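You operate a simulated robot arm through the tools that you are given. There is no shell and no other tool.

You run a simulated robot arm. Do the job below in one go: nothing can be reset, and whatever is moved stays where it is left.

TASK
Rub the smear under the rack off with the yellow cloth.
Fine: slide the rack aside first and slide it back afterwards; lay the cloth back where it was. What is to be rubbed or washed off counts as gone when no trace of it is left.
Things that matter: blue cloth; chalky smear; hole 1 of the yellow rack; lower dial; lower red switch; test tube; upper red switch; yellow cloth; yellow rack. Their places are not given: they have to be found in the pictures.

The check looks at the end state, three seconds after you hand in, the way a careful person would. Anything else that was tipped, shoved, dropped, spilled or broken makes it a failure. Flat cloth is picked up by pressing the open fingertips on it (5 to 10 N) and closing them slowly along it; thin cloth reads only 2 to 8 mm in the jaws.

THE ROBOT
A 7-joint arm with a two-finger parallel gripper, fixed in place. Base frame: the origin is on the floor under the middle of its stand, x ahead of it, y to its left, z up; the work surface is at about z = 0.8. Units: m, rad, N and s.
With the tool pointing down near the work surface it reaches from about 0.26 to 0.6 m from the base axis. Its first joint turns from -2.897 to 2.897 rad. Payload 3.4 kg.
The TCP is the grasp point between the finger pads, 0.03 m short of the fingertips. In the tool frame z runs along the fingers and y along their closing line. Largest opening 0.094 m; finger width 0.028, thickness 0.01; the body of the gripper, 0.05 by 0.096 m, starts 0.055 m behind the TCP.
Orientation is that of the tool frame in the base frame, as a unit quaternion [w, x, y, z]. With the fingers straight down and closing along the base's y, the tool's x points along the base's -x, its y along +y and its z along -z.

THE INTERFACE
- The arm moves only by the tool apply_moves. Its argument "series" is a list of rows, each an object (a shift or turn left out is 0, a gripper value left out holds the last) with "delta_pos": the shift along the base's x, y, z in m, a list of three; "dr": the turn, a rotation vector about the base's x, y, z in rad, a list of three. In form: [{"delta_pos": [tx, ty, tz], "dr": [rx, ry, rz]}, ...]. A call has 1 to 20 rows; each row shifts and turns the commanded pose from where the row before left it. "hand" is the opening in per cent of the stroke, from 0 (shut) to 100 (fully open), set as the call begins (left out, the last holds). A row lasts 0.2 s, in which the tool goes at most 0.05 m and 0.15 rad; a call with a longer step from one row to the next is refused whole, and so is a gripper value outside its range. A pose out of reach is approached as far as the arm can. The call stops where the force on the tool passes 40 N (or 10 N more than at its start, if that is more) or the arm is blocked; 0.2 s more then pass. Each finger travels about 0.072 m/s and halts on what it meets, pressing with about 40 N; the grip force reading is that of the motor and also rises with nothing between the fingers. The clock runs only during rows and for 0.2 s after the last one: add rows that do not move to give the fingers time. The reply holds the time, the measured pose of the TCP, the force on the tool along the base axes, the opening and the grip force, in the units named above and with some noise, with the torque about the TCP (base axes, N m) and any sound that the robot's microphone picked up.
- Cameras (640 x 400 px; columns grow to the right, rows downward): "scene" is fixed at [0.0383, 0.4952, 1.3823]; the picture's right is [-0.94, -0.35, 0.00], its down [-0.17, 0.45, -0.88] and it looks along [0.30, -0.82, -0.48] (base axes); focal length 319 px, centre (320, 200). "wrist" rides on the gripper at [0.076, 0.014, -0.103] in the tool frame; the picture's right is [-0.18, 0.98, 0.00], its down [-0.75, -0.14, -0.64] and it looks along [-0.63, -0.12, 0.77] (tool axes); focal length 243 px, centre (320, 200).
- camera(camera): a new picture of that camera. It takes no simulated time.
- move_column(by): moves the trunk up (or, below 0, down) by that many m; the arm rides with it, the base frame stays. It gives what a move gives, with no picture.
- locate(camera, pixels): for up to 12 pixels [column, row] of the newest picture of that camera ("zoom" is the newest enlarged one), the place [x, y, z] in the base frame of the surface seen there, good to about 0.002 m, but the place of the scene camera against the robot may be out by one fixed shift of up to 0.018 m in any direction. It takes no simulated time.
- enlarge(camera, box): a new picture of the part [left, top, right, bottom] of that camera's present view, enlarged. It takes no simulated time.
- hand_in(): hands the job in; it is judged then, once.

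Open the gripper and draw the arm clear of the work before you hand the job in, unless the task says otherwise.

The tools are called after ">>>" as a command line: name --argument value ..., lists and objects as JSON in quotes. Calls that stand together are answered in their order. apply_moves: Moves the arm, as the interface text tells. Its arguments: {"type":"object","properties":{"series":{"type":"array","items":{"type":"object","properties":{"delta_pos":{"type":"array","items":{"type":"number"}},"dr":{"type":"array","items":{"type":"number"}}}}},"hand":{"type":"number"}},"required":["series"]} The other tools are called the same way: move_column (by) moves the trunk up or down; camera (camera) takes a picture; locate (camera, pixels) gives the place of the surface under pixels of a picture; enlarge (camera, box) takes an enlarged picture of a part of a camera's view; hand_in () hands the job in.

At the start:

```text
clock: 0.0
tool_pos: [0.3698, -0.2018, 1.0871]
ee_rot: [-0.001, 0.0, 1.0, 0.001]
force: [0.2, -0.2, -0.7]
ft_torque: [-0.04, -0.03, -0.02]
finger_gap: 0.094
finger_force: 0.1
trunk travel left (down, up): [-0.225, 0.161]
```

scene: 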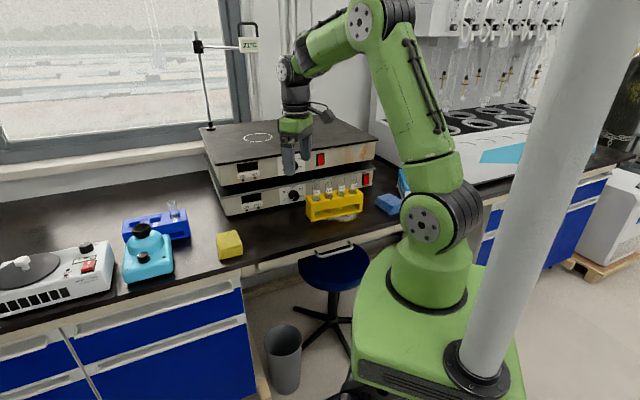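
wrist: 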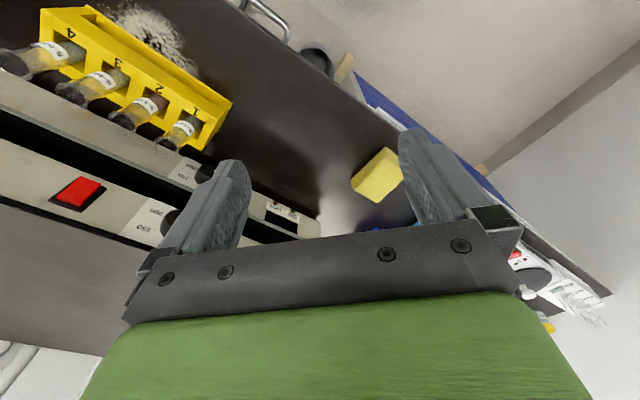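

The scene view shows the yellow rack around (335,203), the chalky smear at about (345,217), the yellow cloth (folded block?) at (230,245) and a blue one at (388,204). I enlarge these for detail.

>>> enlarge --camera "scene" --box '[200, 120, 420, 260]'

>>> enlarge --camera "wrist" --box '[0, 0, 420, 260]'

```text
2.86 times, centred on (310, 190) of scene
```

zoom: 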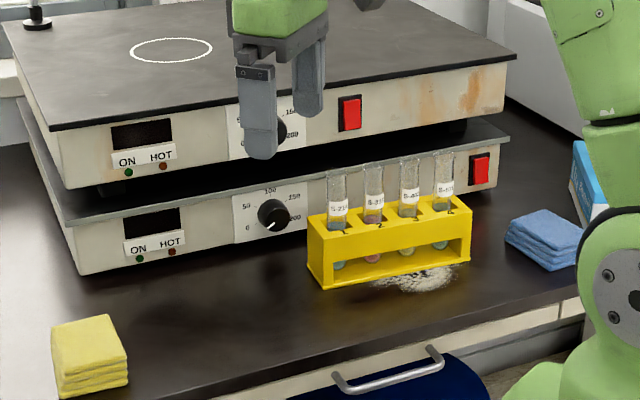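

```text
1.52 times, centred on (210, 130) of wrist
```

zoom: 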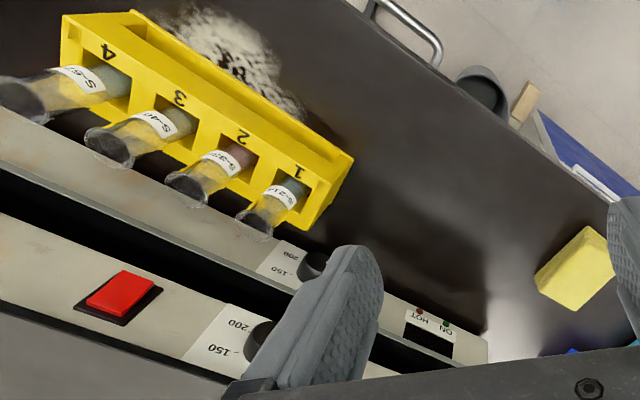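

The rack holds four tubes with the smear sticking out at its front side; the yellow cloth is a folded stack. I read places for the rack, smear, cloths, and hotplate from the scene and wrist pictures.

>>> locate --camera "scene" --pixels '[[307, 196], [311, 219], [362, 211], [361, 190], [345, 216], [357, 213], [219, 238], [240, 233], [242, 246], [221, 250], [221, 259], [388, 200]]'

>>> locate --camera "zoom" --pixels '[[65, 60], [135, 15], [352, 158], [305, 228], [190, 15], [245, 45], [295, 105], [160, 20], [538, 272], [585, 228], [615, 270], [575, 308]]'

```text
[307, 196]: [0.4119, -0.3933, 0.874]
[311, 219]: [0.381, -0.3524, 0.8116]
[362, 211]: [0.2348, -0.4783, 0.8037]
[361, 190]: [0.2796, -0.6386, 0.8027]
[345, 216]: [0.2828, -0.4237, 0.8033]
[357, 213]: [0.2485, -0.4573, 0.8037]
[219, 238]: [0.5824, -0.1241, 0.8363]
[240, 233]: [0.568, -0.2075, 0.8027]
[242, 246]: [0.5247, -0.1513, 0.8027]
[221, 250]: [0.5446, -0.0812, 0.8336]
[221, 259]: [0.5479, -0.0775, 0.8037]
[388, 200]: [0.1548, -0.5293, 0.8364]
```

```text
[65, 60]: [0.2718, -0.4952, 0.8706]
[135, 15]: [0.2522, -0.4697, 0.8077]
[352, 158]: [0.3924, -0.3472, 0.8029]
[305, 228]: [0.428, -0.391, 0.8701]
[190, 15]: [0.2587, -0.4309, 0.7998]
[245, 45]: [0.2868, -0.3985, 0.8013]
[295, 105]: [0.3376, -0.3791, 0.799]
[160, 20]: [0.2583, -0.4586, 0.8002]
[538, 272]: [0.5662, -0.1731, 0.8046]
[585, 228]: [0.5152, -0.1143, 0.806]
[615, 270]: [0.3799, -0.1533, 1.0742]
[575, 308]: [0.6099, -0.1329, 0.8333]
```

The rack runs diagonally from about (0.27,-0.50) to (0.43,-0.39), with the hotplates behind it. I turn the wrist so its camera looks squarely at the rack front from the robot side.

>>> apply_moves --series '[{"delta_pos": [-0.018, -0.012, 0], "dr": [0, 0, -0.14]}, {"delta_pos": [-0.018, -0.012, 0], "dr": [0, 0, -0.14]}, {"delta_pos": [-0.018, -0.012, 0], "dr": [0, 0, -0.14]}, {"delta_pos": [-0.018, -0.012, 0], "dr": [0, 0, -0.14]}, {"delta_pos": [-0.018, -0.012, 0], "dr": [0, 0, -0.14]}, {"delta_pos": [-0.018, -0.012, 0], "dr": [0, 0, -0.14]}, {"delta_pos": [-0.018, -0.012, 0], "dr": [0, 0, -0.14]}, {}]'

```text
clock: 1.8
tool_pos: [0.2439, -0.2853, 1.0863]
ee_rot: [0.0, 0.472, 0.882, 0.0]
force: [0.2, -0.1, -1.1]
ft_torque: [0.03, -0.01, 0.02]
finger_gap: 0.0939
finger_force: 0.0
trunk travel left (down, up): [-0.225, 0.161]
```

The arm is at (0.244,-0.285,1.086) facing the rack. I take a wrist picture to see the rack front, its tubes and the gap to the hotplate.

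>>> camera --camera "wrist"

>>> camera --camera "scene"

```text
taken
```

wrist: 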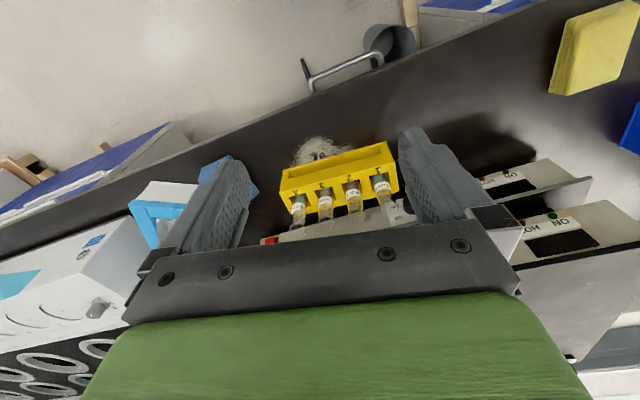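

```text
taken
```

scene: 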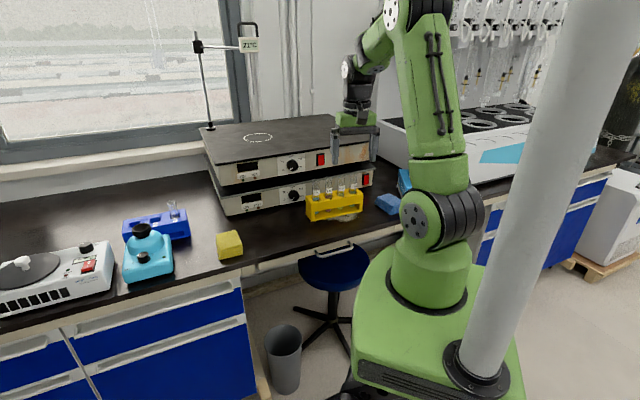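

The wrist picture is upside-down relative to the robot (robot side on top), with the rack at (340,180) and the smear at (320,150). I enlarge this area and the yellow cloth.

>>> enlarge --camera "wrist" --box '[240, 110, 440, 250]'

```text
2.86 times, centred on (340, 180) of wrist
```

zoom: 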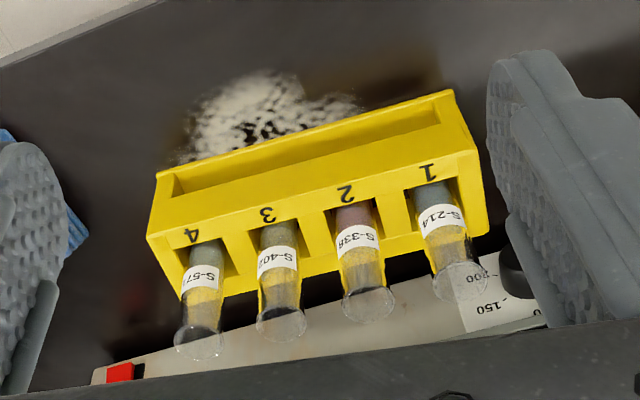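

Now I locate the rack's corners, tube mouths, smear bounds and lower hotplate front in this enlarged picture.

>>> locate --camera "zoom" --pixels '[[157, 174], [453, 93], [149, 237], [476, 153], [487, 222], [225, 296], [199, 345], [462, 283], [180, 160], [260, 75], [352, 100], [120, 372]]'

>>> locate --camera "zoom" --pixels '[[167, 272], [320, 120], [200, 110], [500, 275], [300, 340], [515, 270], [350, 270], [315, 190], [450, 188], [190, 232], [10, 40], [150, 5]]'

```text
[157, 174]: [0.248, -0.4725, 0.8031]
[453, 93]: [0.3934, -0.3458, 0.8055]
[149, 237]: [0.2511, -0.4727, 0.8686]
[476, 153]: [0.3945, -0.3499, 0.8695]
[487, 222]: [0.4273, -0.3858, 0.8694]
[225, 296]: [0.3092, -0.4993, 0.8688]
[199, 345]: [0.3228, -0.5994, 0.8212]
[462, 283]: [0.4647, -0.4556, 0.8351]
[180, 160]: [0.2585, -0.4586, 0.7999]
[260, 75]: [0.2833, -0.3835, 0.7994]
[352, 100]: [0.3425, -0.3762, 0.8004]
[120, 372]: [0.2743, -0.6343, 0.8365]
```

```text
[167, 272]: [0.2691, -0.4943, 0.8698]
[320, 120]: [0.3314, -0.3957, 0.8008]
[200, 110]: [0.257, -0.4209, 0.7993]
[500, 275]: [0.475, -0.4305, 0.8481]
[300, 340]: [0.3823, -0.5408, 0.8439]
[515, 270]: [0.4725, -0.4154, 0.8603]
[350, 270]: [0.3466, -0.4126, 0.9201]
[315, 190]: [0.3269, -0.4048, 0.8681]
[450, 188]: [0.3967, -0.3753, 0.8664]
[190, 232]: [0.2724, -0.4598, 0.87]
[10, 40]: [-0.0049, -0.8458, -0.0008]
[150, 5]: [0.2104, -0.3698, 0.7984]
```

The rack is about 0.19 × 0.048 m, yaw about 41°, centre near (0.339,-0.429), top z 0.87 and tube tops about 0.94. I enlarge the yellow cloth and the blue cloth in both views.

>>> enlarge --camera "wrist" --box '[480, 0, 640, 100]'

>>> locate --camera "zoom" --pixels '[[350, 70], [345, 360], [285, 375], [330, 100], [545, 345], [620, 60], [560, 5], [450, 200], [200, 300], [100, 20], [620, 250], [300, 375]]'

>>> enlarge --camera "scene" --box '[190, 200, 350, 300]'

```text
4.00 times, centred on (560, 50) of wrist
```

zoom: 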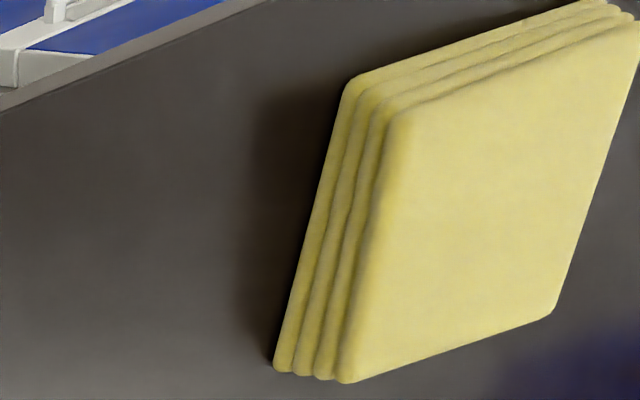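

```text
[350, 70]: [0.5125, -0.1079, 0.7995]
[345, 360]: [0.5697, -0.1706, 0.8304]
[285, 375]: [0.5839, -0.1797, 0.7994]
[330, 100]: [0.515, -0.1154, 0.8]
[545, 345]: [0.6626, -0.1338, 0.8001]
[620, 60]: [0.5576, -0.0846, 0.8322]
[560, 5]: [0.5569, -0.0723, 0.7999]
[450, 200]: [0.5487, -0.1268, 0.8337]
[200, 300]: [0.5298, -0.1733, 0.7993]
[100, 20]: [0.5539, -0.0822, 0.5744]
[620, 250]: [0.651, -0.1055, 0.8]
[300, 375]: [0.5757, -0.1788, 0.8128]
```

```text
4.00 times, centred on (270, 250) of scene
```

zoom: 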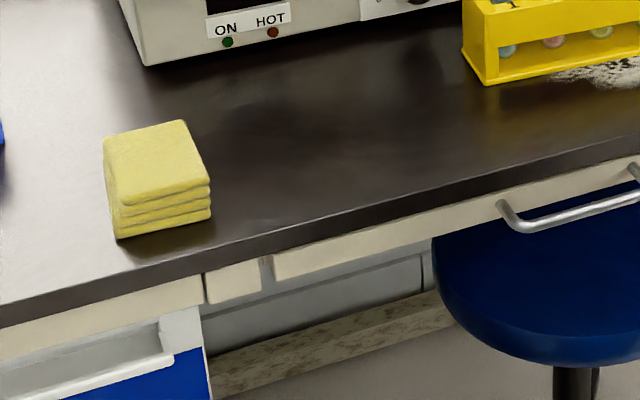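

The cloth is a folded stack about 0.034 thick with one corner near (0.513,-0.108). I check heights of the hotplates, dial, blue cloth, and table edge in the scene view before turning the wrist in line with the rack.

>>> locate --camera "scene" --pixels '[[250, 150], [375, 150], [340, 165], [318, 163], [366, 181], [291, 195], [294, 192], [383, 200], [403, 185], [300, 245], [240, 263], [375, 222]]'

>>> enlarge --camera "scene" --box '[280, 150, 440, 250]'

```text
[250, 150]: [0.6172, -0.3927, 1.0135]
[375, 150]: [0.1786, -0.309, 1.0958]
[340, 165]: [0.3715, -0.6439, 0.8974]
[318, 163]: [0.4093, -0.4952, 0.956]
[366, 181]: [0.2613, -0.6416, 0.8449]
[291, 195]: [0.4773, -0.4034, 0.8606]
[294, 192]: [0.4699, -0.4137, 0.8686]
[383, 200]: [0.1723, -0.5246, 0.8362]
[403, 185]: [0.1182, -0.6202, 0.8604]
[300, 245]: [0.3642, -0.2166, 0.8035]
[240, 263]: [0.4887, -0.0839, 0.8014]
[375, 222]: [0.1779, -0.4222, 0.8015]
```

```text
4.00 times, centred on (360, 200) of scene
```

zoom: 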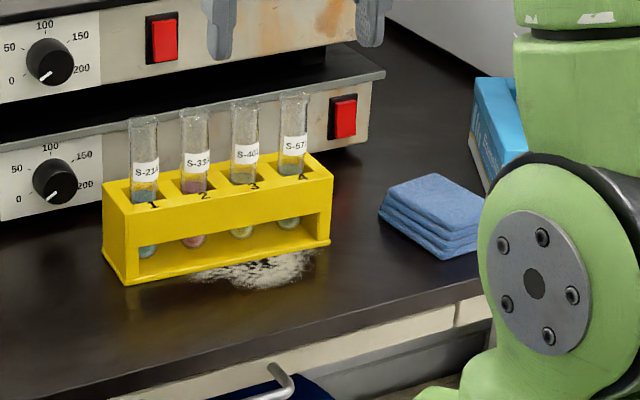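

Upper hotplate tops out near z 1.01 and the dial tip sits about 7 cm behind the rack line; table edge runs at about 47°. I turn the wrist to align its closing line across the rack's depth, hovering beyond the hole-4 end at z≈1.06.

>>> apply_moves --series '[{"delta_pos": [-0.0007, -0.018, -0.002], "dr": [0, 0, 0.141]}, {"delta_pos": [-0.0007, -0.018, -0.002], "dr": [0, 0, 0.141]}, {"delta_pos": [-0.0007, -0.018, -0.002], "dr": [0, 0, 0.141]}, {"delta_pos": [-0.0007, -0.018, -0.002], "dr": [0, 0, 0.141]}, {"delta_pos": [-0.0007, -0.018, -0.002], "dr": [0, 0, 0.141]}, {"delta_pos": [-0.0007, -0.018, -0.002], "dr": [0, 0, 0.141]}, {"delta_pos": [-0.0007, -0.018, -0.002], "dr": [0, 0, 0.141]}, {"delta_pos": [-0.0007, -0.018, -0.002], "dr": [0, 0, 0.141]}, {"delta_pos": [-0.0007, -0.018, -0.002], "dr": [0, 0, 0.141]}, {"delta_pos": [-0.0007, -0.018, -0.002], "dr": [0, 0, 0.141]}, {"delta_pos": [-0.0007, -0.018, -0.002], "dr": [0, 0, 0.141]}, {"delta_pos": [-0.0007, -0.018, -0.002], "dr": [0, 0, 0.141]}, {}]'

>>> camera --camera "wrist"

>>> camera --camera "scene"

```text
clock: 4.6
tool_pos: [0.2349, -0.5023, 1.064]
ee_rot: [0.0, -0.35, 0.937, 0.0]
force: [-0.8, 0.8, 0.4]
ft_torque: [0.01, -0.01, 0.03]
finger_gap: 0.0942
finger_force: 0.0
trunk travel left (down, up): [-0.225, 0.161]
```

```text
taken
```

wrist: 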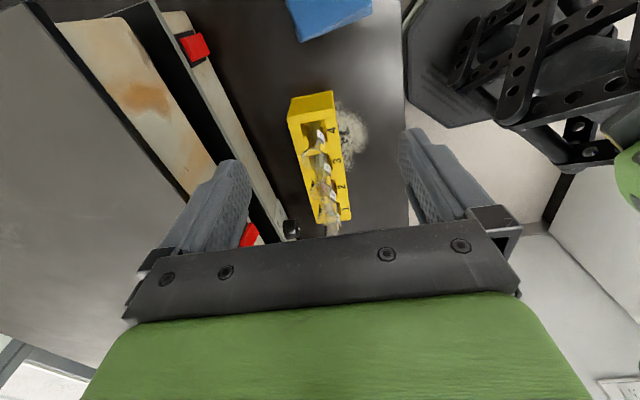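

```text
taken
```

scene: 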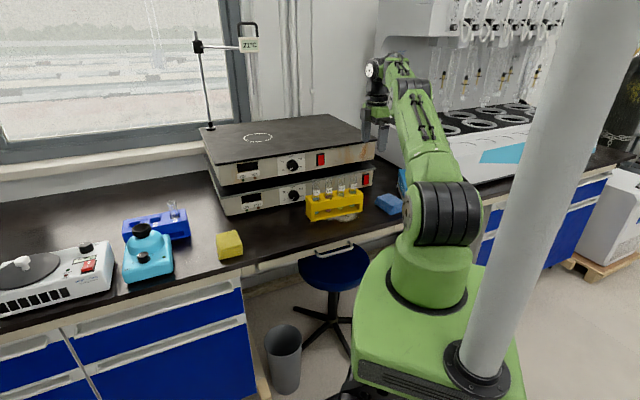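

Now the rack lies lengthwise at (320,160) with the hole-4 end uppermost and the smear on its robot side. I enlarge and locate the rack's corners for exact alignment.

>>> enlarge --camera "wrist" --box '[240, 80, 400, 240]'

```text
2.50 times, centred on (320, 160) of wrist
```

zoom: 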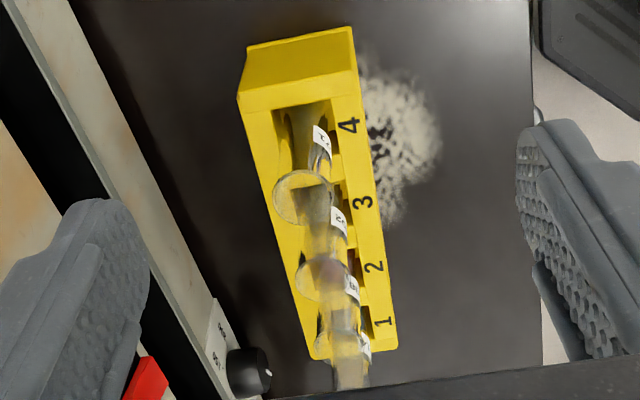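

I locate the rack top corners, end-face bottom corners, smear extent, and dial here.

>>> locate --camera "zoom" --pixels '[[240, 99], [356, 77], [249, 48], [348, 30], [394, 346], [315, 354], [265, 380], [365, 60], [440, 140], [395, 215], [300, 60], [300, 92]]'

>>> locate --camera "zoom" --pixels '[[242, 104], [354, 80], [250, 50], [349, 33], [391, 342], [318, 350], [248, 365], [370, 50], [530, 60], [420, 90], [375, 180], [340, 240]]'

```text
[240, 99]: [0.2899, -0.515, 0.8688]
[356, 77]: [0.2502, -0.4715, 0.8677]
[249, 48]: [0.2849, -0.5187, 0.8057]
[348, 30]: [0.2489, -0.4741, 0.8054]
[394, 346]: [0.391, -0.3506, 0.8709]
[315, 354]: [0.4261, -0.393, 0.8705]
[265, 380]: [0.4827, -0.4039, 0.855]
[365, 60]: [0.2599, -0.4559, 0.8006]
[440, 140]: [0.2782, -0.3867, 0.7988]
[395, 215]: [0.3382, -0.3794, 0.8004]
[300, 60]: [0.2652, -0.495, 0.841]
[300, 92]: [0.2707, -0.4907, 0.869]
```

```text
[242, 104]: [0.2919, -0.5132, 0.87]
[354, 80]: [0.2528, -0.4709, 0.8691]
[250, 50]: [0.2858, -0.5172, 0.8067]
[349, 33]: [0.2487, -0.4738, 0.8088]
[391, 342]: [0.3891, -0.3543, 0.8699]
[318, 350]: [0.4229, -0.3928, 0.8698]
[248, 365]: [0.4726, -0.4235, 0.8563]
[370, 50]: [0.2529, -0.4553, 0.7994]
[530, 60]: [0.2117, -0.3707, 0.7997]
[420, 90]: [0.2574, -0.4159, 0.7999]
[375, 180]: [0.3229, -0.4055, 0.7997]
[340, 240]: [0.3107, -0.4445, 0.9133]
```

Rack corners average to centre (0.339,-0.433), yaw 41°, depth about 0.056; the tool is already aligned in yaw. I tilt the hand 0.5 rad outward beyond the hole-4 end (to stay clear of tube 4) and move above that end.

>>> apply_moves --series '[{"delta_pos": [0.0095, 0.003, -0.015], "dr": [0.082, -0.0943, 0]}, {"delta_pos": [0.0095, 0.003, -0.015], "dr": [0.082, -0.0943, 0]}, {"delta_pos": [0.0095, 0.003, -0.015], "dr": [0.082, -0.0943, 0]}, {"delta_pos": [0.0094, 0.0028, -0.019], "dr": [0.082, -0.0943, 0]}, {}, {}]'

>>> camera --camera "wrist"

>>> camera --camera "scene"

```text
clock: 6.0
tool_pos: [0.2741, -0.4861, 0.9994]
ee_rot: [0.232, -0.338, 0.908, 0.087]
force: [-0.8, 0.2, 0.6]
ft_torque: [0.0, 0.03, 0.01]
finger_gap: 0.094
finger_force: 0.0
out of reach, approached as far as the arm can: row 4
trunk travel left (down, up): [-0.225, 0.161]
```

```text
taken
```

wrist: 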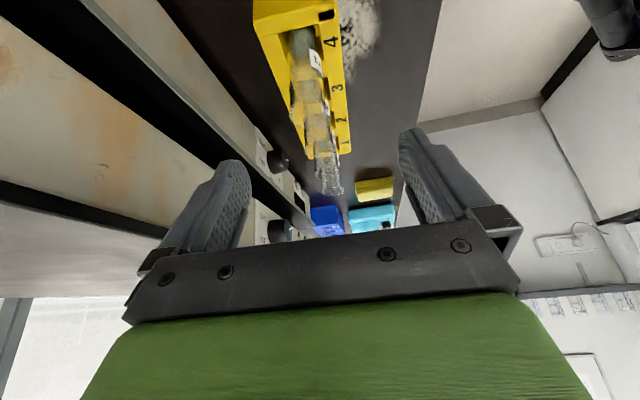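

```text
taken
```

scene: 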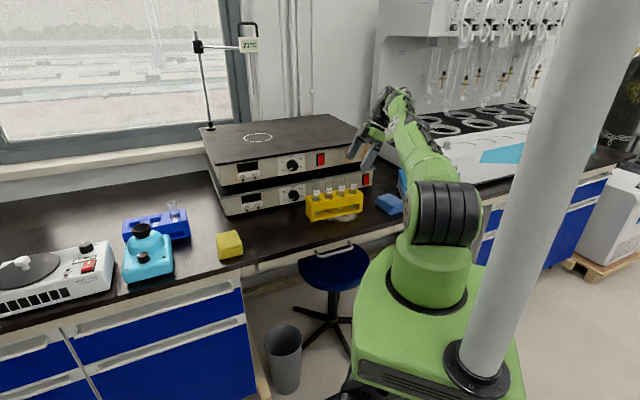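

The tilt was reached but row 4 was about 4 mm short radially at this height; descending should ease the reach. I lower 6 cm and look at the readings.

>>> apply_moves --series '[{"delta_pos": [0, 0, -0.02]}, {"delta_pos": [0, 0, -0.02]}, {"delta_pos": [0, 0, -0.02]}, {}]'

>>> camera --camera "wrist"

>>> enlarge --camera "scene" --box '[280, 80, 440, 240]'

```text
clock: 7.0
tool_pos: [0.2732, -0.4854, 0.9394]
ee_rot: [0.231, -0.337, 0.908, 0.087]
force: [0.7, -0.3, 0.5]
ft_torque: [-0.01, -0.01, -0.02]
finger_gap: 0.0938
finger_force: 0.0
trunk travel left (down, up): [-0.225, 0.161]
```

```text
taken
```

wrist: 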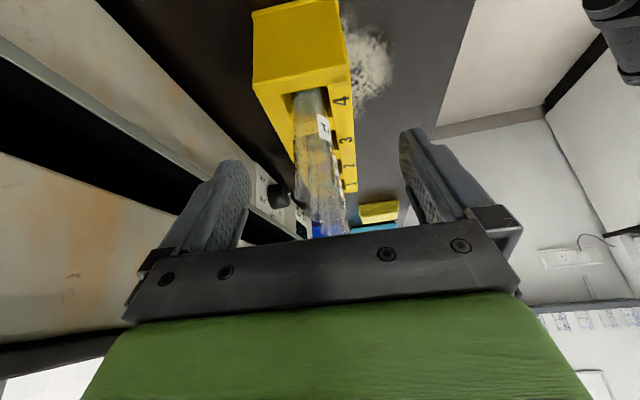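

```text
2.50 times, centred on (360, 160) of scene
```

zoom: 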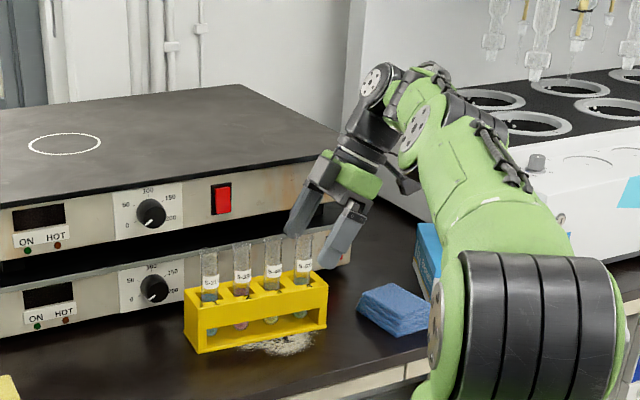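

Fingers straddle the hole-4 end with the hand clear of tube 4; the position is 3.6 mm too far to the robot side. I correct by (0.001,-0.004) and descend to z≈0.853.

>>> apply_moves --series '[{"delta_pos": [0.0003, -0.001, -0.02]}, {"delta_pos": [0.0003, -0.001, -0.022]}, {"delta_pos": [0.0003, -0.001, -0.022]}, {"delta_pos": [0.0002, -0.0008, -0.022]}, {}]'

>>> camera --camera "wrist"

>>> enlarge --camera "scene" --box '[280, 120, 440, 240]'

```text
clock: 8.2
tool_pos: [0.2742, -0.4851, 0.8582]
ee_rot: [0.232, -0.339, 0.908, 0.085]
force: [-2.2, -1.4, 30.3]
ft_torque: [0.2, -0.36, 0.01]
finger_gap: 0.0943
finger_force: 0.0
out of reach, approached as far as the arm can: row 4
trunk travel left (down, up): [-0.225, 0.161]
```

```text
taken
```

wrist: 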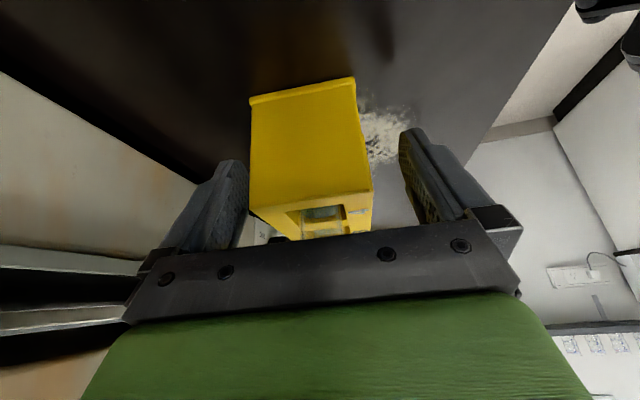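

```text
3.33 times, centred on (360, 180) of scene
```

zoom: 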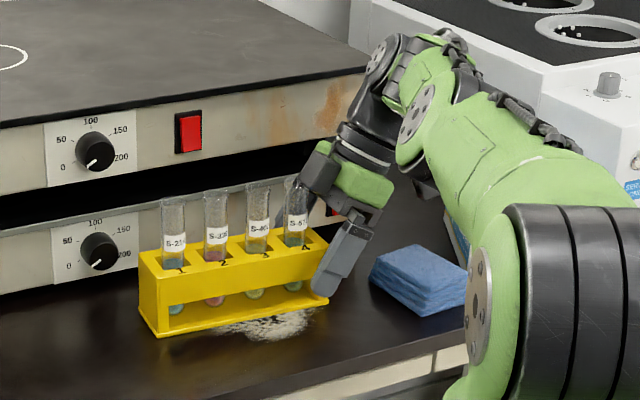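

Reading shows 30 N upward at z=0.858, so something is touching; I look closer before doing anything else.

>>> enlarge --camera "wrist" --box '[200, 100, 460, 260]'

>>> enlarge --camera "scene" --box '[330, 155, 400, 225]'

```text
2.46 times, centred on (330, 180) of wrist
```

zoom: 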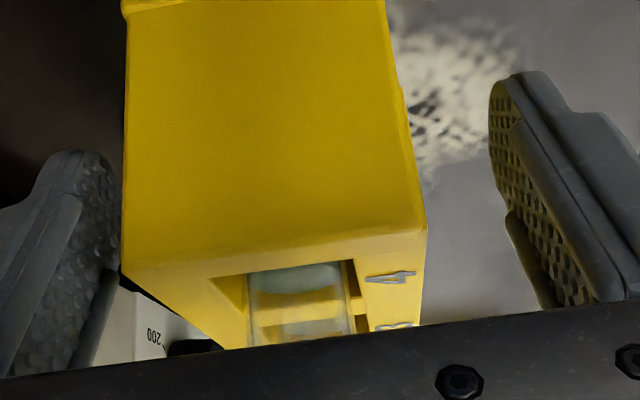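

```text
5.71 times, centred on (365, 190) of scene
```

zoom: 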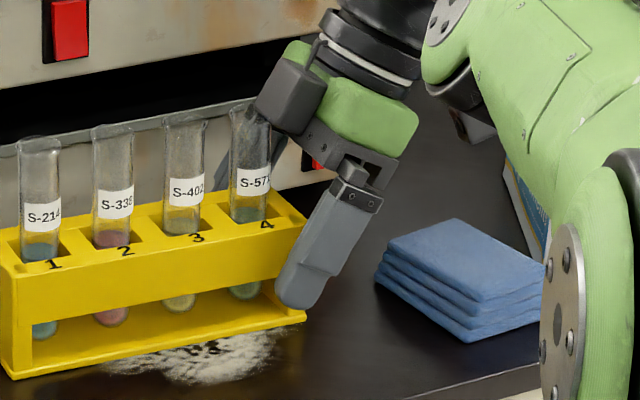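

The line of the 30 N force passes right over tube 4, so the hand is likely touching it. I back straight up at once by 3 cm.

>>> apply_moves --series '[{"delta_pos": [0, 0, 0.008]}, {"delta_pos": [0, 0, 0.012]}, {"delta_pos": [0, 0, 0.02]}, {}]'

>>> enlarge --camera "scene" --box '[330, 135, 400, 225]'

>>> camera --camera "wrist"

```text
clock: 9.2
tool_pos: [0.2757, -0.4842, 0.8944]
ee_rot: [0.231, -0.338, 0.908, 0.088]
force: [0.2, 0.6, 0.5]
ft_torque: [0.01, 0.0, -0.04]
finger_gap: 0.094
finger_force: 0.1
trunk travel left (down, up): [-0.225, 0.161]
```

```text
4.44 times, centred on (365, 180) of scene
```

zoom: 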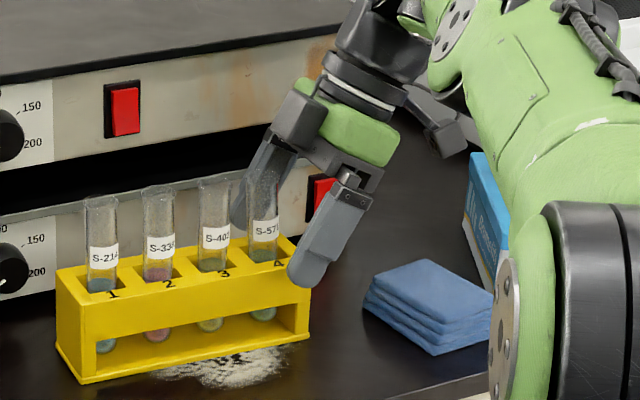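

```text
taken
```

wrist: 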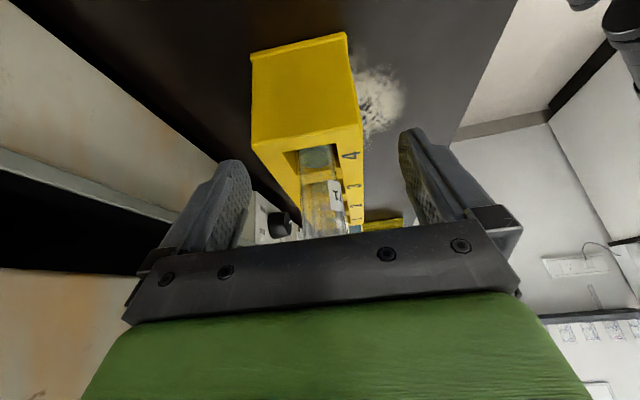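

At (0.276,-0.484,0.894) the force is gone and tube 4 looks upright. A dark block on the inner side of the hand (at (295,115) in the zoom) seems to be what met the tube, so I will rise, untilt, and turn the hand round by half a turn so that block faces outward.

>>> apply_moves --series '[{"delta_pos": [0, 0, 0.045]}, {"delta_pos": [0, 0, 0.045]}, {"delta_pos": [0, 0, 0.045]}, {"delta_pos": [0, 0, 0.045]}, {"delta_pos": [-0.008, 0.012, 0.005], "dr": [-0.082, 0.0943, 0]}, {"delta_pos": [-0.008, 0.012, 0.005], "dr": [-0.082, 0.0943, 0]}, {"delta_pos": [-0.008, 0.012, 0.005], "dr": [-0.082, 0.0943, 0]}, {"delta_pos": [-0.008, 0.012, 0.005], "dr": [-0.082, 0.0943, 0]}, {}]'

>>> camera --camera "wrist"

>>> enlarge --camera "scene" --box '[330, 60, 450, 140]'

```text
clock: 11.2
tool_pos: [0.2412, -0.4193, 1.0915]
ee_rot: [-0.001, -0.348, 0.937, 0.0]
force: [0.7, -0.4, -0.5]
ft_torque: [0.0, 0.04, 0.0]
finger_gap: 0.0941
finger_force: 0.1
out of reach, approached as far as the arm can: row 3, 4
trunk travel left (down, up): [-0.225, 0.161]
```

```text
taken
```

wrist: 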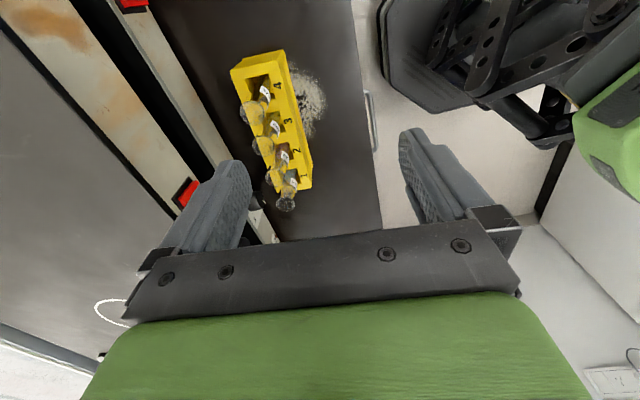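

```text
5.00 times, centred on (390, 100) of scene
```

zoom: 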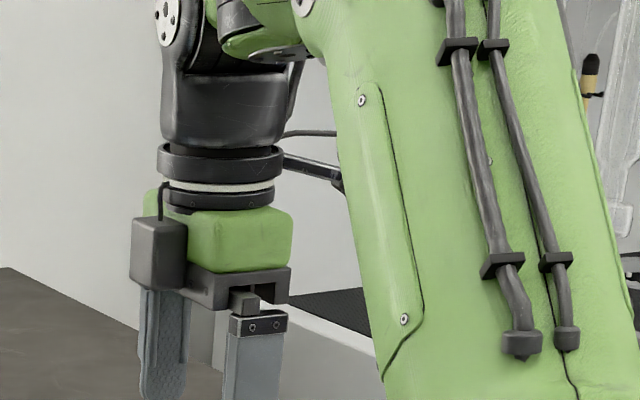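

The box with a cable sits on the tool's −x side of the hand; that is what touched the tube. I now turn the hand by −π about the vertical so the box will face outward from the rack.

>>> apply_moves --series '[{"dr": [0, 0, -0.15]}, {"dr": [0, 0, -0.15]}, {"dr": [0, 0, -0.15]}, {"dr": [0, 0, -0.15]}, {"dr": [0, 0, -0.15]}, {"dr": [0, 0, -0.15]}, {"dr": [0, 0, -0.15]}, {"dr": [0, 0, -0.15]}, {"dr": [0, 0, -0.15]}, {"dr": [0, 0, -0.15]}, {"dr": [0, 0, -0.15]}, {"dr": [0, 0, -0.15]}, {"dr": [0, 0, -0.15]}, {"dr": [0, 0, -0.15]}, {"dr": [0, 0, -0.15]}, {"dr": [0, 0, -0.15]}, {"dr": [0, 0, -0.15]}, {"dr": [0, 0, -0.15]}, {"dr": [0, 0, -0.15]}, {"dr": [0, 0, -0.15]}]'

>>> apply_moves --series '[{"dr": [0, 0, -0.1416]}, {}]'

>>> camera --camera "wrist"

>>> camera --camera "scene"

```text
clock: 15.4
tool_pos: [0.2405, -0.4186, 1.0916]
ee_rot: [0.0, 0.91, 0.414, 0.0]
force: [0.2, 0.3, 0.5]
ft_torque: [0.01, -0.01, 0.03]
finger_gap: 0.0941
finger_force: 0.0
trunk travel left (down, up): [-0.225, 0.161]
```

```text
clock: 16.0
tool_pos: [0.2409, -0.4178, 1.0916]
ee_rot: [0.0, 0.937, 0.348, 0.0]
force: [0.3, 1.3, 0.1]
ft_torque: [-0.01, -0.02, -0.02]
finger_gap: 0.094
finger_force: 0.1
trunk travel left (down, up): [-0.225, 0.161]
```

```text
taken
```

wrist: 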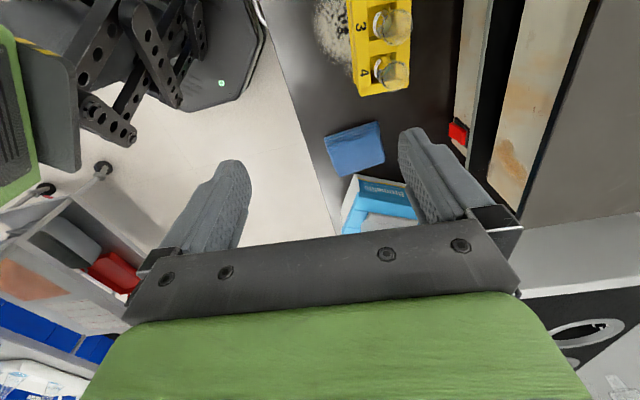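

```text
taken
```

scene: 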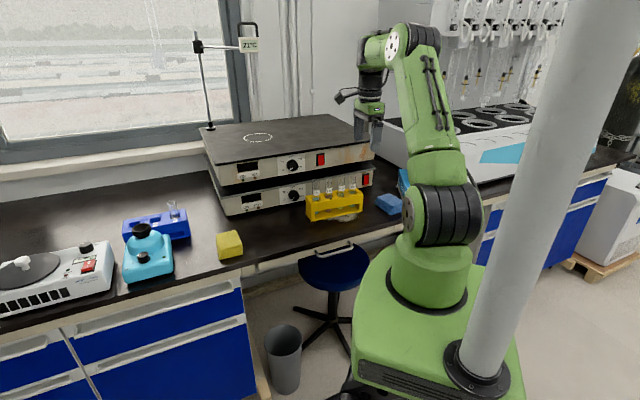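

The tool's x axis now points along the rack (+u), box outward. I check where the blue cloth and blue box are from this view, plus tube 4's mouth and rack corner.

>>> locate --camera "wrist" --pixels '[[325, 138], [376, 122], [385, 160], [340, 176], [350, 180], [410, 185], [411, 88], [360, 97], [395, 30], [320, 40]]'

```text
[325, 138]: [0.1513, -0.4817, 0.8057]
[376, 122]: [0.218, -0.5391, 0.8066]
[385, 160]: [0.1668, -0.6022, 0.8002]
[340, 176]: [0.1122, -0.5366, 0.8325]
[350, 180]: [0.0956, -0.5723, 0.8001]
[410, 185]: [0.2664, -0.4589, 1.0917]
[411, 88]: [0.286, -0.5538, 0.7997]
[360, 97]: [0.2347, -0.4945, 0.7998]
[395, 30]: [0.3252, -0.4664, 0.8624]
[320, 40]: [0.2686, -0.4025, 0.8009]
```

The blue cloth starts at s≈-0.165 from rack centre and tops out at 0.836, so the tilted hand clears it. I tilt 0.5 rad outward and go above the hole-4 end at z≈1.0.

>>> apply_moves --series '[{"delta_pos": [0.0084, -0.0178, -0.023], "dr": [0.082, -0.0943, 0]}, {"delta_pos": [0.0084, -0.0178, -0.023], "dr": [0.082, -0.0943, 0]}, {"delta_pos": [0.0084, -0.0178, -0.023], "dr": [0.082, -0.0943, 0]}, {"delta_pos": [0.0084, -0.0178, -0.023], "dr": [0.082, -0.0943, 0]}, {}, {}]'

>>> camera --camera "wrist"

>>> enlarge --camera "scene" --box '[280, 60, 460, 240]'

```text
clock: 17.4
tool_pos: [0.2673, -0.4859, 0.9968]
ee_rot: [-0.089, 0.907, 0.339, 0.232]
force: [-0.3, 1.0, 0.0]
ft_torque: [-0.01, -0.03, 0.01]
finger_gap: 0.0942
finger_force: 0.1
out of reach, approached as far as the arm can: row 4
trunk travel left (down, up): [-0.225, 0.161]
```

```text
taken
```

wrist: 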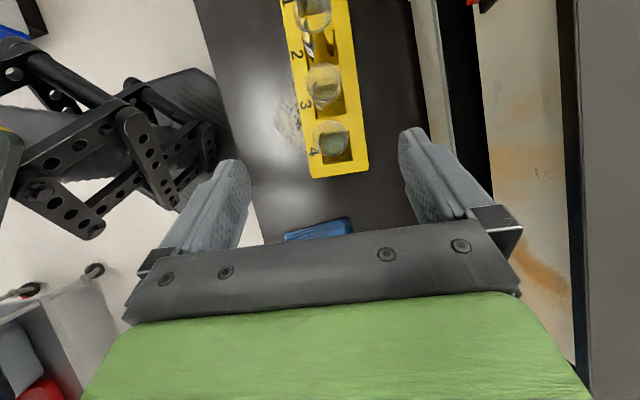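

```text
2.22 times, centred on (370, 150) of scene
```

zoom: 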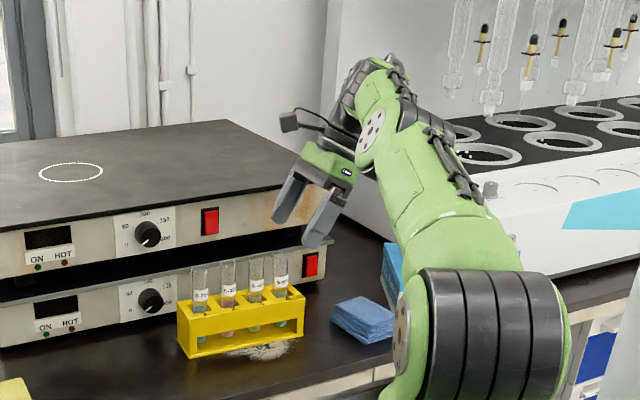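

The reach again falls a few mm short at this height, and the camera is well above the tubes. I lower the trunk by 0.06 m to bring the shoulder level with the wrist, which gains reach and lowers the tool alongside the rack end.

>>> move_column --by -0.06

>>> camera --camera "wrist"

```text
clock: 18.4
tool_pos: [0.268, -0.4854, 0.9386]
ee_rot: [-0.087, 0.908, 0.339, 0.231]
force: [0.3, -0.5, 0.0]
ft_torque: [0.0, -0.03, -0.01]
finger_gap: 0.094
finger_force: 0.1
trunk travel left (down, up): [-0.165, 0.221]
```

```text
taken
```

wrist: 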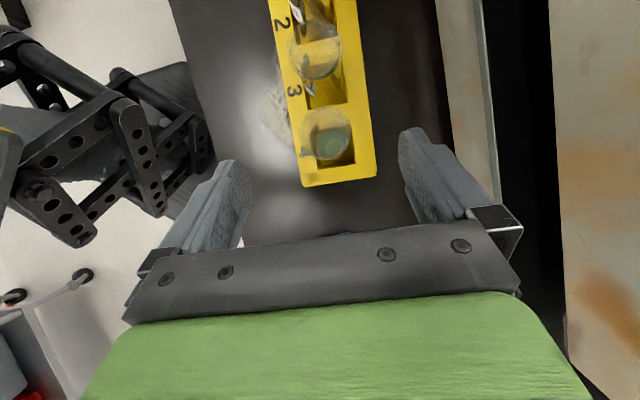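

I re-locate the rack's hole-4 end corners in this closer wrist view: (304,185) and (375,176).

>>> enlarge --camera "wrist" --box '[240, 80, 420, 240]'

>>> locate --camera "wrist" --pixels '[[304, 184], [374, 175], [305, 180], [372, 172], [358, 20], [285, 60], [290, 100], [360, 60]]'

```text
2.50 times, centred on (330, 160) of wrist
```

zoom: 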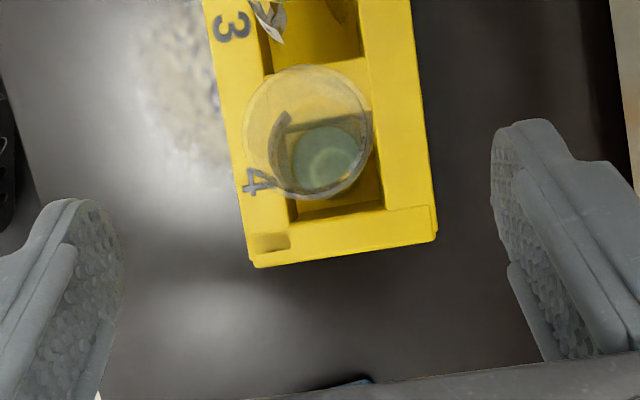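

```text
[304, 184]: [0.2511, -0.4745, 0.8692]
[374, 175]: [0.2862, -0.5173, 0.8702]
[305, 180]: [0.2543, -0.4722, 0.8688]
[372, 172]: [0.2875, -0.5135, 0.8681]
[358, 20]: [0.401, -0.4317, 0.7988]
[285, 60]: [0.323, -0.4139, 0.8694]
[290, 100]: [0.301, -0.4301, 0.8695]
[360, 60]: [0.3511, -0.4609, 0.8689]
```

Corners give the end-4 midpoint near (0.268,-0.497), line centre t≈-0.001. I shift by (0.0055,-0.0058) and descend in part to z≈0.885 to check reach.

>>> apply_moves --series '[{"delta_pos": [0.002, -0.002, -0.012]}, {"delta_pos": [0.002, -0.002, -0.02]}, {"delta_pos": [0.0015, -0.0018, -0.02]}, {}]'

```text
clock: 19.4
tool_pos: [0.2731, -0.4893, 0.8853]
ee_rot: [-0.087, 0.908, 0.338, 0.232]
force: [0.3, 0.2, 0.4]
ft_torque: [0.0, 0.02, 0.02]
finger_gap: 0.0939
finger_force: 0.1
trunk travel left (down, up): [-0.165, 0.221]
```

Reach is fine now and no contact force. I check clearance to tube 4 in both views before the last 3 cm.

>>> camera --camera "wrist"

>>> enlarge --camera "scene" --box '[320, 120, 420, 220]'

```text
taken
```

wrist: 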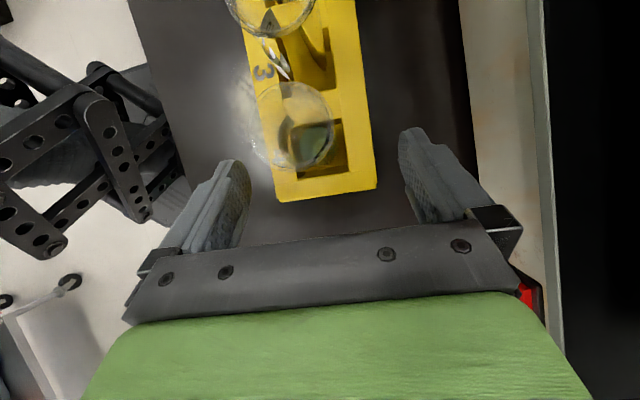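

```text
4.00 times, centred on (370, 170) of scene
```

zoom: 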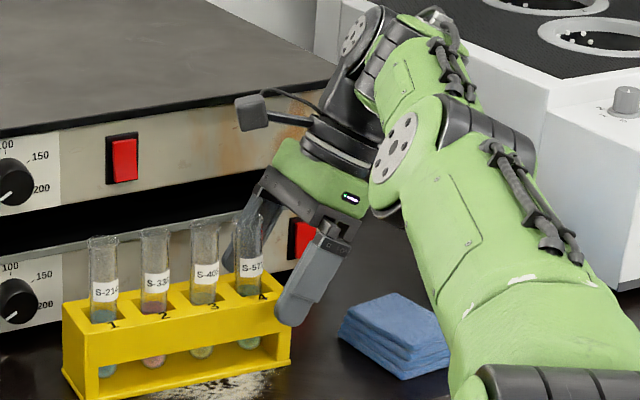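

The camera stands well above the tubes and the palm clears tube 4. I descend the remaining 3 cm to z≈0.855 in small steps.

>>> apply_moves --series '[{"delta_pos": [0, -0.0005, -0.01]}, {"delta_pos": [0, -0.0005, -0.01]}, {"delta_pos": [0, 0, -0.01]}, {}]'

>>> camera --camera "wrist"

>>> enlarge --camera "scene" --box '[320, 120, 420, 220]'

```text
clock: 20.4
tool_pos: [0.2728, -0.4908, 0.8558]
ee_rot: [-0.087, 0.908, 0.338, 0.232]
force: [0.3, 0.1, -0.8]
ft_torque: [0.0, 0.0, 0.04]
finger_gap: 0.0939
finger_force: 0.1
trunk travel left (down, up): [-0.165, 0.221]
```

```text
taken
```

wrist: 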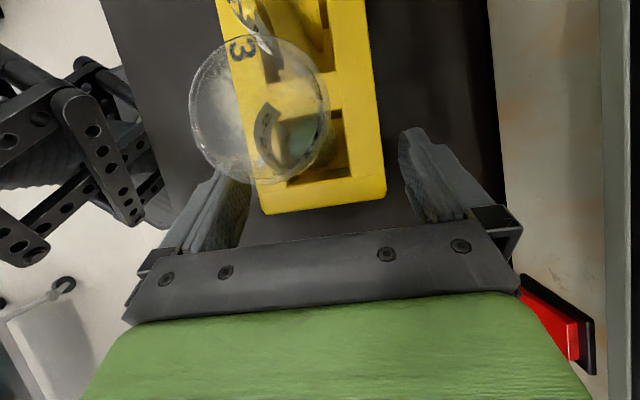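

```text
4.00 times, centred on (370, 170) of scene
```

zoom: 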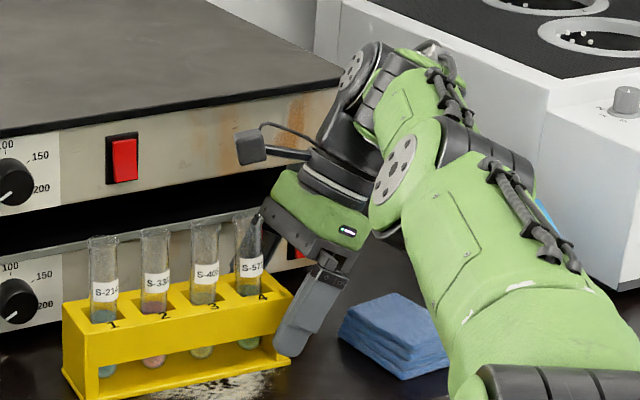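

No contact force and the fingers straddle the rack end. I close first to 68 % (0.064 m) to check centring.

>>> apply_moves --series '[{}, {}, {}]' --hand 67

>>> enlarge --camera "wrist" --box '[200, 100, 440, 260]'

```text
clock: 21.2
tool_pos: [0.2724, -0.4909, 0.8553]
ee_rot: [-0.087, 0.908, 0.339, 0.232]
force: [-0.9, -0.8, -0.4]
ft_torque: [-0.06, -0.03, -0.02]
finger_gap: 0.0649
finger_force: 39.9
trunk travel left (down, up): [-0.165, 0.221]
```

```text
2.50 times, centred on (320, 180) of wrist
```

zoom: 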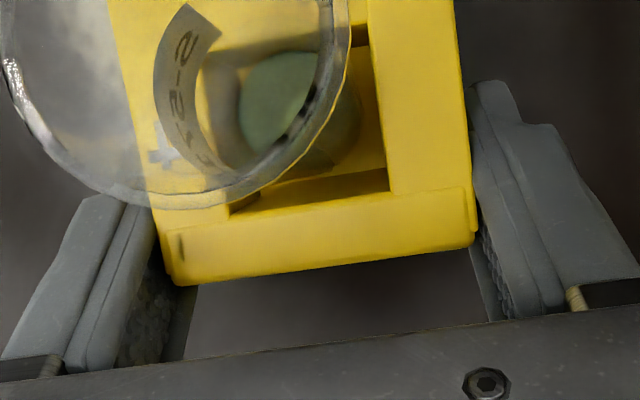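

Gap stays at 0.0649 m with 40 N, so the rack end is already gripped. I set the target lower to hold it and check whether the rack shifted.

>>> apply_moves --series '[{}, {}]' --hand 50

>>> enlarge --camera "scene" --box '[280, 140, 420, 230]'

>>> camera --camera "wrist"

>>> locate --camera "wrist" --pixels '[[270, 210], [380, 193], [375, 120], [365, 40], [260, 70], [240, 10]]'

```text
clock: 21.8
tool_pos: [0.2715, -0.4906, 0.8562]
ee_rot: [-0.087, 0.908, 0.338, 0.231]
force: [-0.1, -0.1, 0.7]
ft_torque: [-0.04, 0.01, 0.01]
finger_gap: 0.0647
finger_force: 40.3
trunk travel left (down, up): [-0.165, 0.221]
```

```text
4.44 times, centred on (350, 185) of scene
```

zoom: 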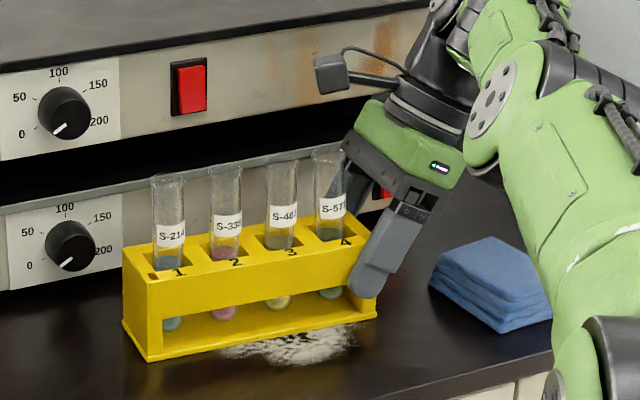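

```text
taken
```

wrist: 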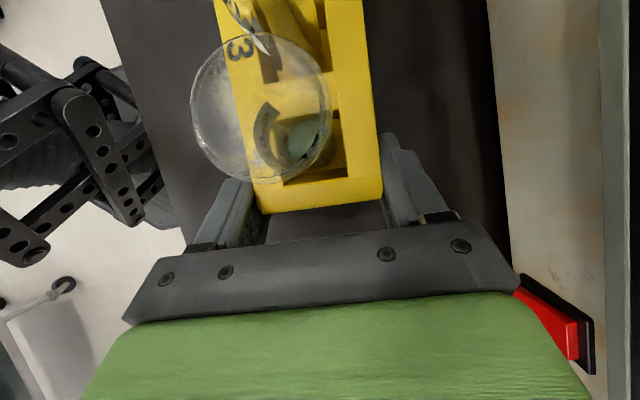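

```text
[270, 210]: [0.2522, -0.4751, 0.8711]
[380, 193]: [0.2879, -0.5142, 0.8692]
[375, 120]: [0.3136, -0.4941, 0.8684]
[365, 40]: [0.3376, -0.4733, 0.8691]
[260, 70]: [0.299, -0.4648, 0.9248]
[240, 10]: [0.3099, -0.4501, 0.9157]
```

The rack barely moved on gripping (corners within 2 mm). I now slide it along its own length, +u, by 0.10 m slowly at constant height and check.

>>> apply_moves --series '[{"delta_pos": [0.00377, 0.00328, 0]}, {"delta_pos": [0.00755, 0.00656, 0]}, {"delta_pos": [0.00755, 0.00656, 0]}, {"delta_pos": [0.00755, 0.00656, 0]}, {"delta_pos": [0.00755, 0.00656, 0]}, {"delta_pos": [0.00755, 0.00656, 0]}, {"delta_pos": [0.00755, 0.00656, 0]}, {"delta_pos": [0.00755, 0.00656, 0]}, {"delta_pos": [0.00755, 0.00656, 0]}, {"delta_pos": [0.00755, 0.00656, 0]}, {"delta_pos": [0.00377, 0.00328, 0]}, {}]'

>>> enlarge --camera "scene" --box '[220, 130, 400, 250]'

```text
clock: 24.4
tool_pos: [0.3494, -0.4267, 0.8551]
ee_rot: [-0.087, 0.908, 0.339, 0.231]
force: [-2.2, -1.3, 1.7]
ft_torque: [-0.11, -0.11, -0.07]
finger_gap: 0.0646
finger_force: 40.2
trunk travel left (down, up): [-0.165, 0.221]
```

```text
3.33 times, centred on (310, 190) of scene
```

zoom: 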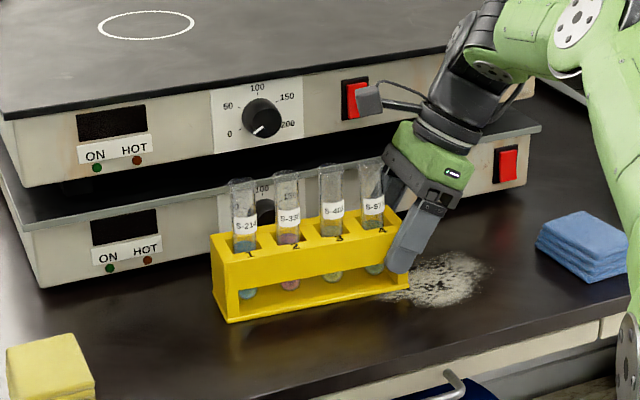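

The rack slides well with the tubes upright, and the smear is emerging at (440,280) of the zoom. I slide a further 0.09 m the same way.

>>> apply_moves --series '[{"delta_pos": [0.00377, 0.00328, 0]}, {"delta_pos": [0.00755, 0.00656, 0]}, {"delta_pos": [0.00755, 0.00656, 0]}, {"delta_pos": [0.00755, 0.00656, 0]}, {"delta_pos": [0.00755, 0.00656, 0]}, {"delta_pos": [0.00755, 0.00656, 0]}, {"delta_pos": [0.00755, 0.00656, 0]}, {"delta_pos": [0.00755, 0.00656, 0]}, {"delta_pos": [0.00755, 0.00656, 0]}, {"delta_pos": [0.00377, 0.00328, 0]}, {}]'

>>> enlarge --camera "scene" --box '[200, 130, 400, 260]'

>>> camera --camera "wrist"

```text
clock: 26.8
tool_pos: [0.4191, -0.3664, 0.8556]
ee_rot: [-0.088, 0.908, 0.339, 0.231]
force: [-1.6, -1.5, 2.6]
ft_torque: [0.0, -0.06, 0.04]
finger_gap: 0.0648
finger_force: 39.9
trunk travel left (down, up): [-0.165, 0.221]
```

```text
3.08 times, centred on (300, 195) of scene
```

zoom: 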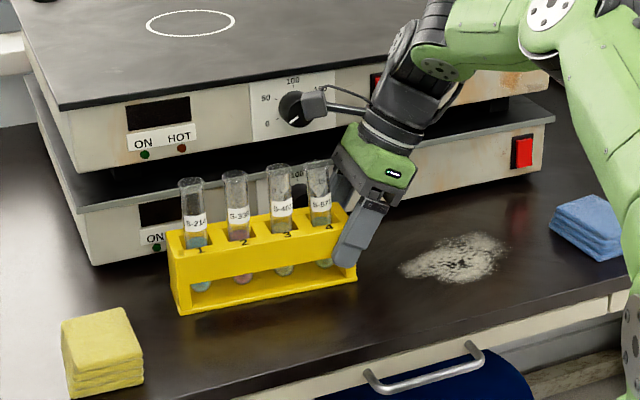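

```text
taken
```

wrist: 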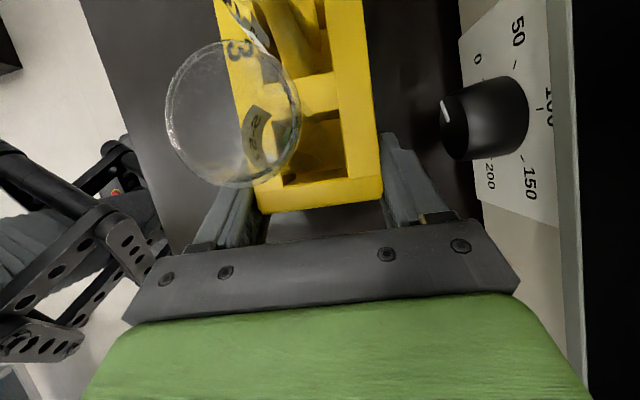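

The smear is fully clear now. Before opening I check the lower dial's distance from the back finger: dial tip near (450,125) in the wrist view.

>>> locate --camera "wrist" --pixels '[[447, 125], [455, 150], [470, 90], [405, 180], [372, 150], [262, 208], [378, 195]]'

```text
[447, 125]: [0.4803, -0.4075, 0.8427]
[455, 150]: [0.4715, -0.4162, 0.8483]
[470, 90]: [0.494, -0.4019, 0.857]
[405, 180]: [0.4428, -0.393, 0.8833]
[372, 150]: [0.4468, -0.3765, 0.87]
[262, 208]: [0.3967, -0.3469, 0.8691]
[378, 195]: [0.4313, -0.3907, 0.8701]
```

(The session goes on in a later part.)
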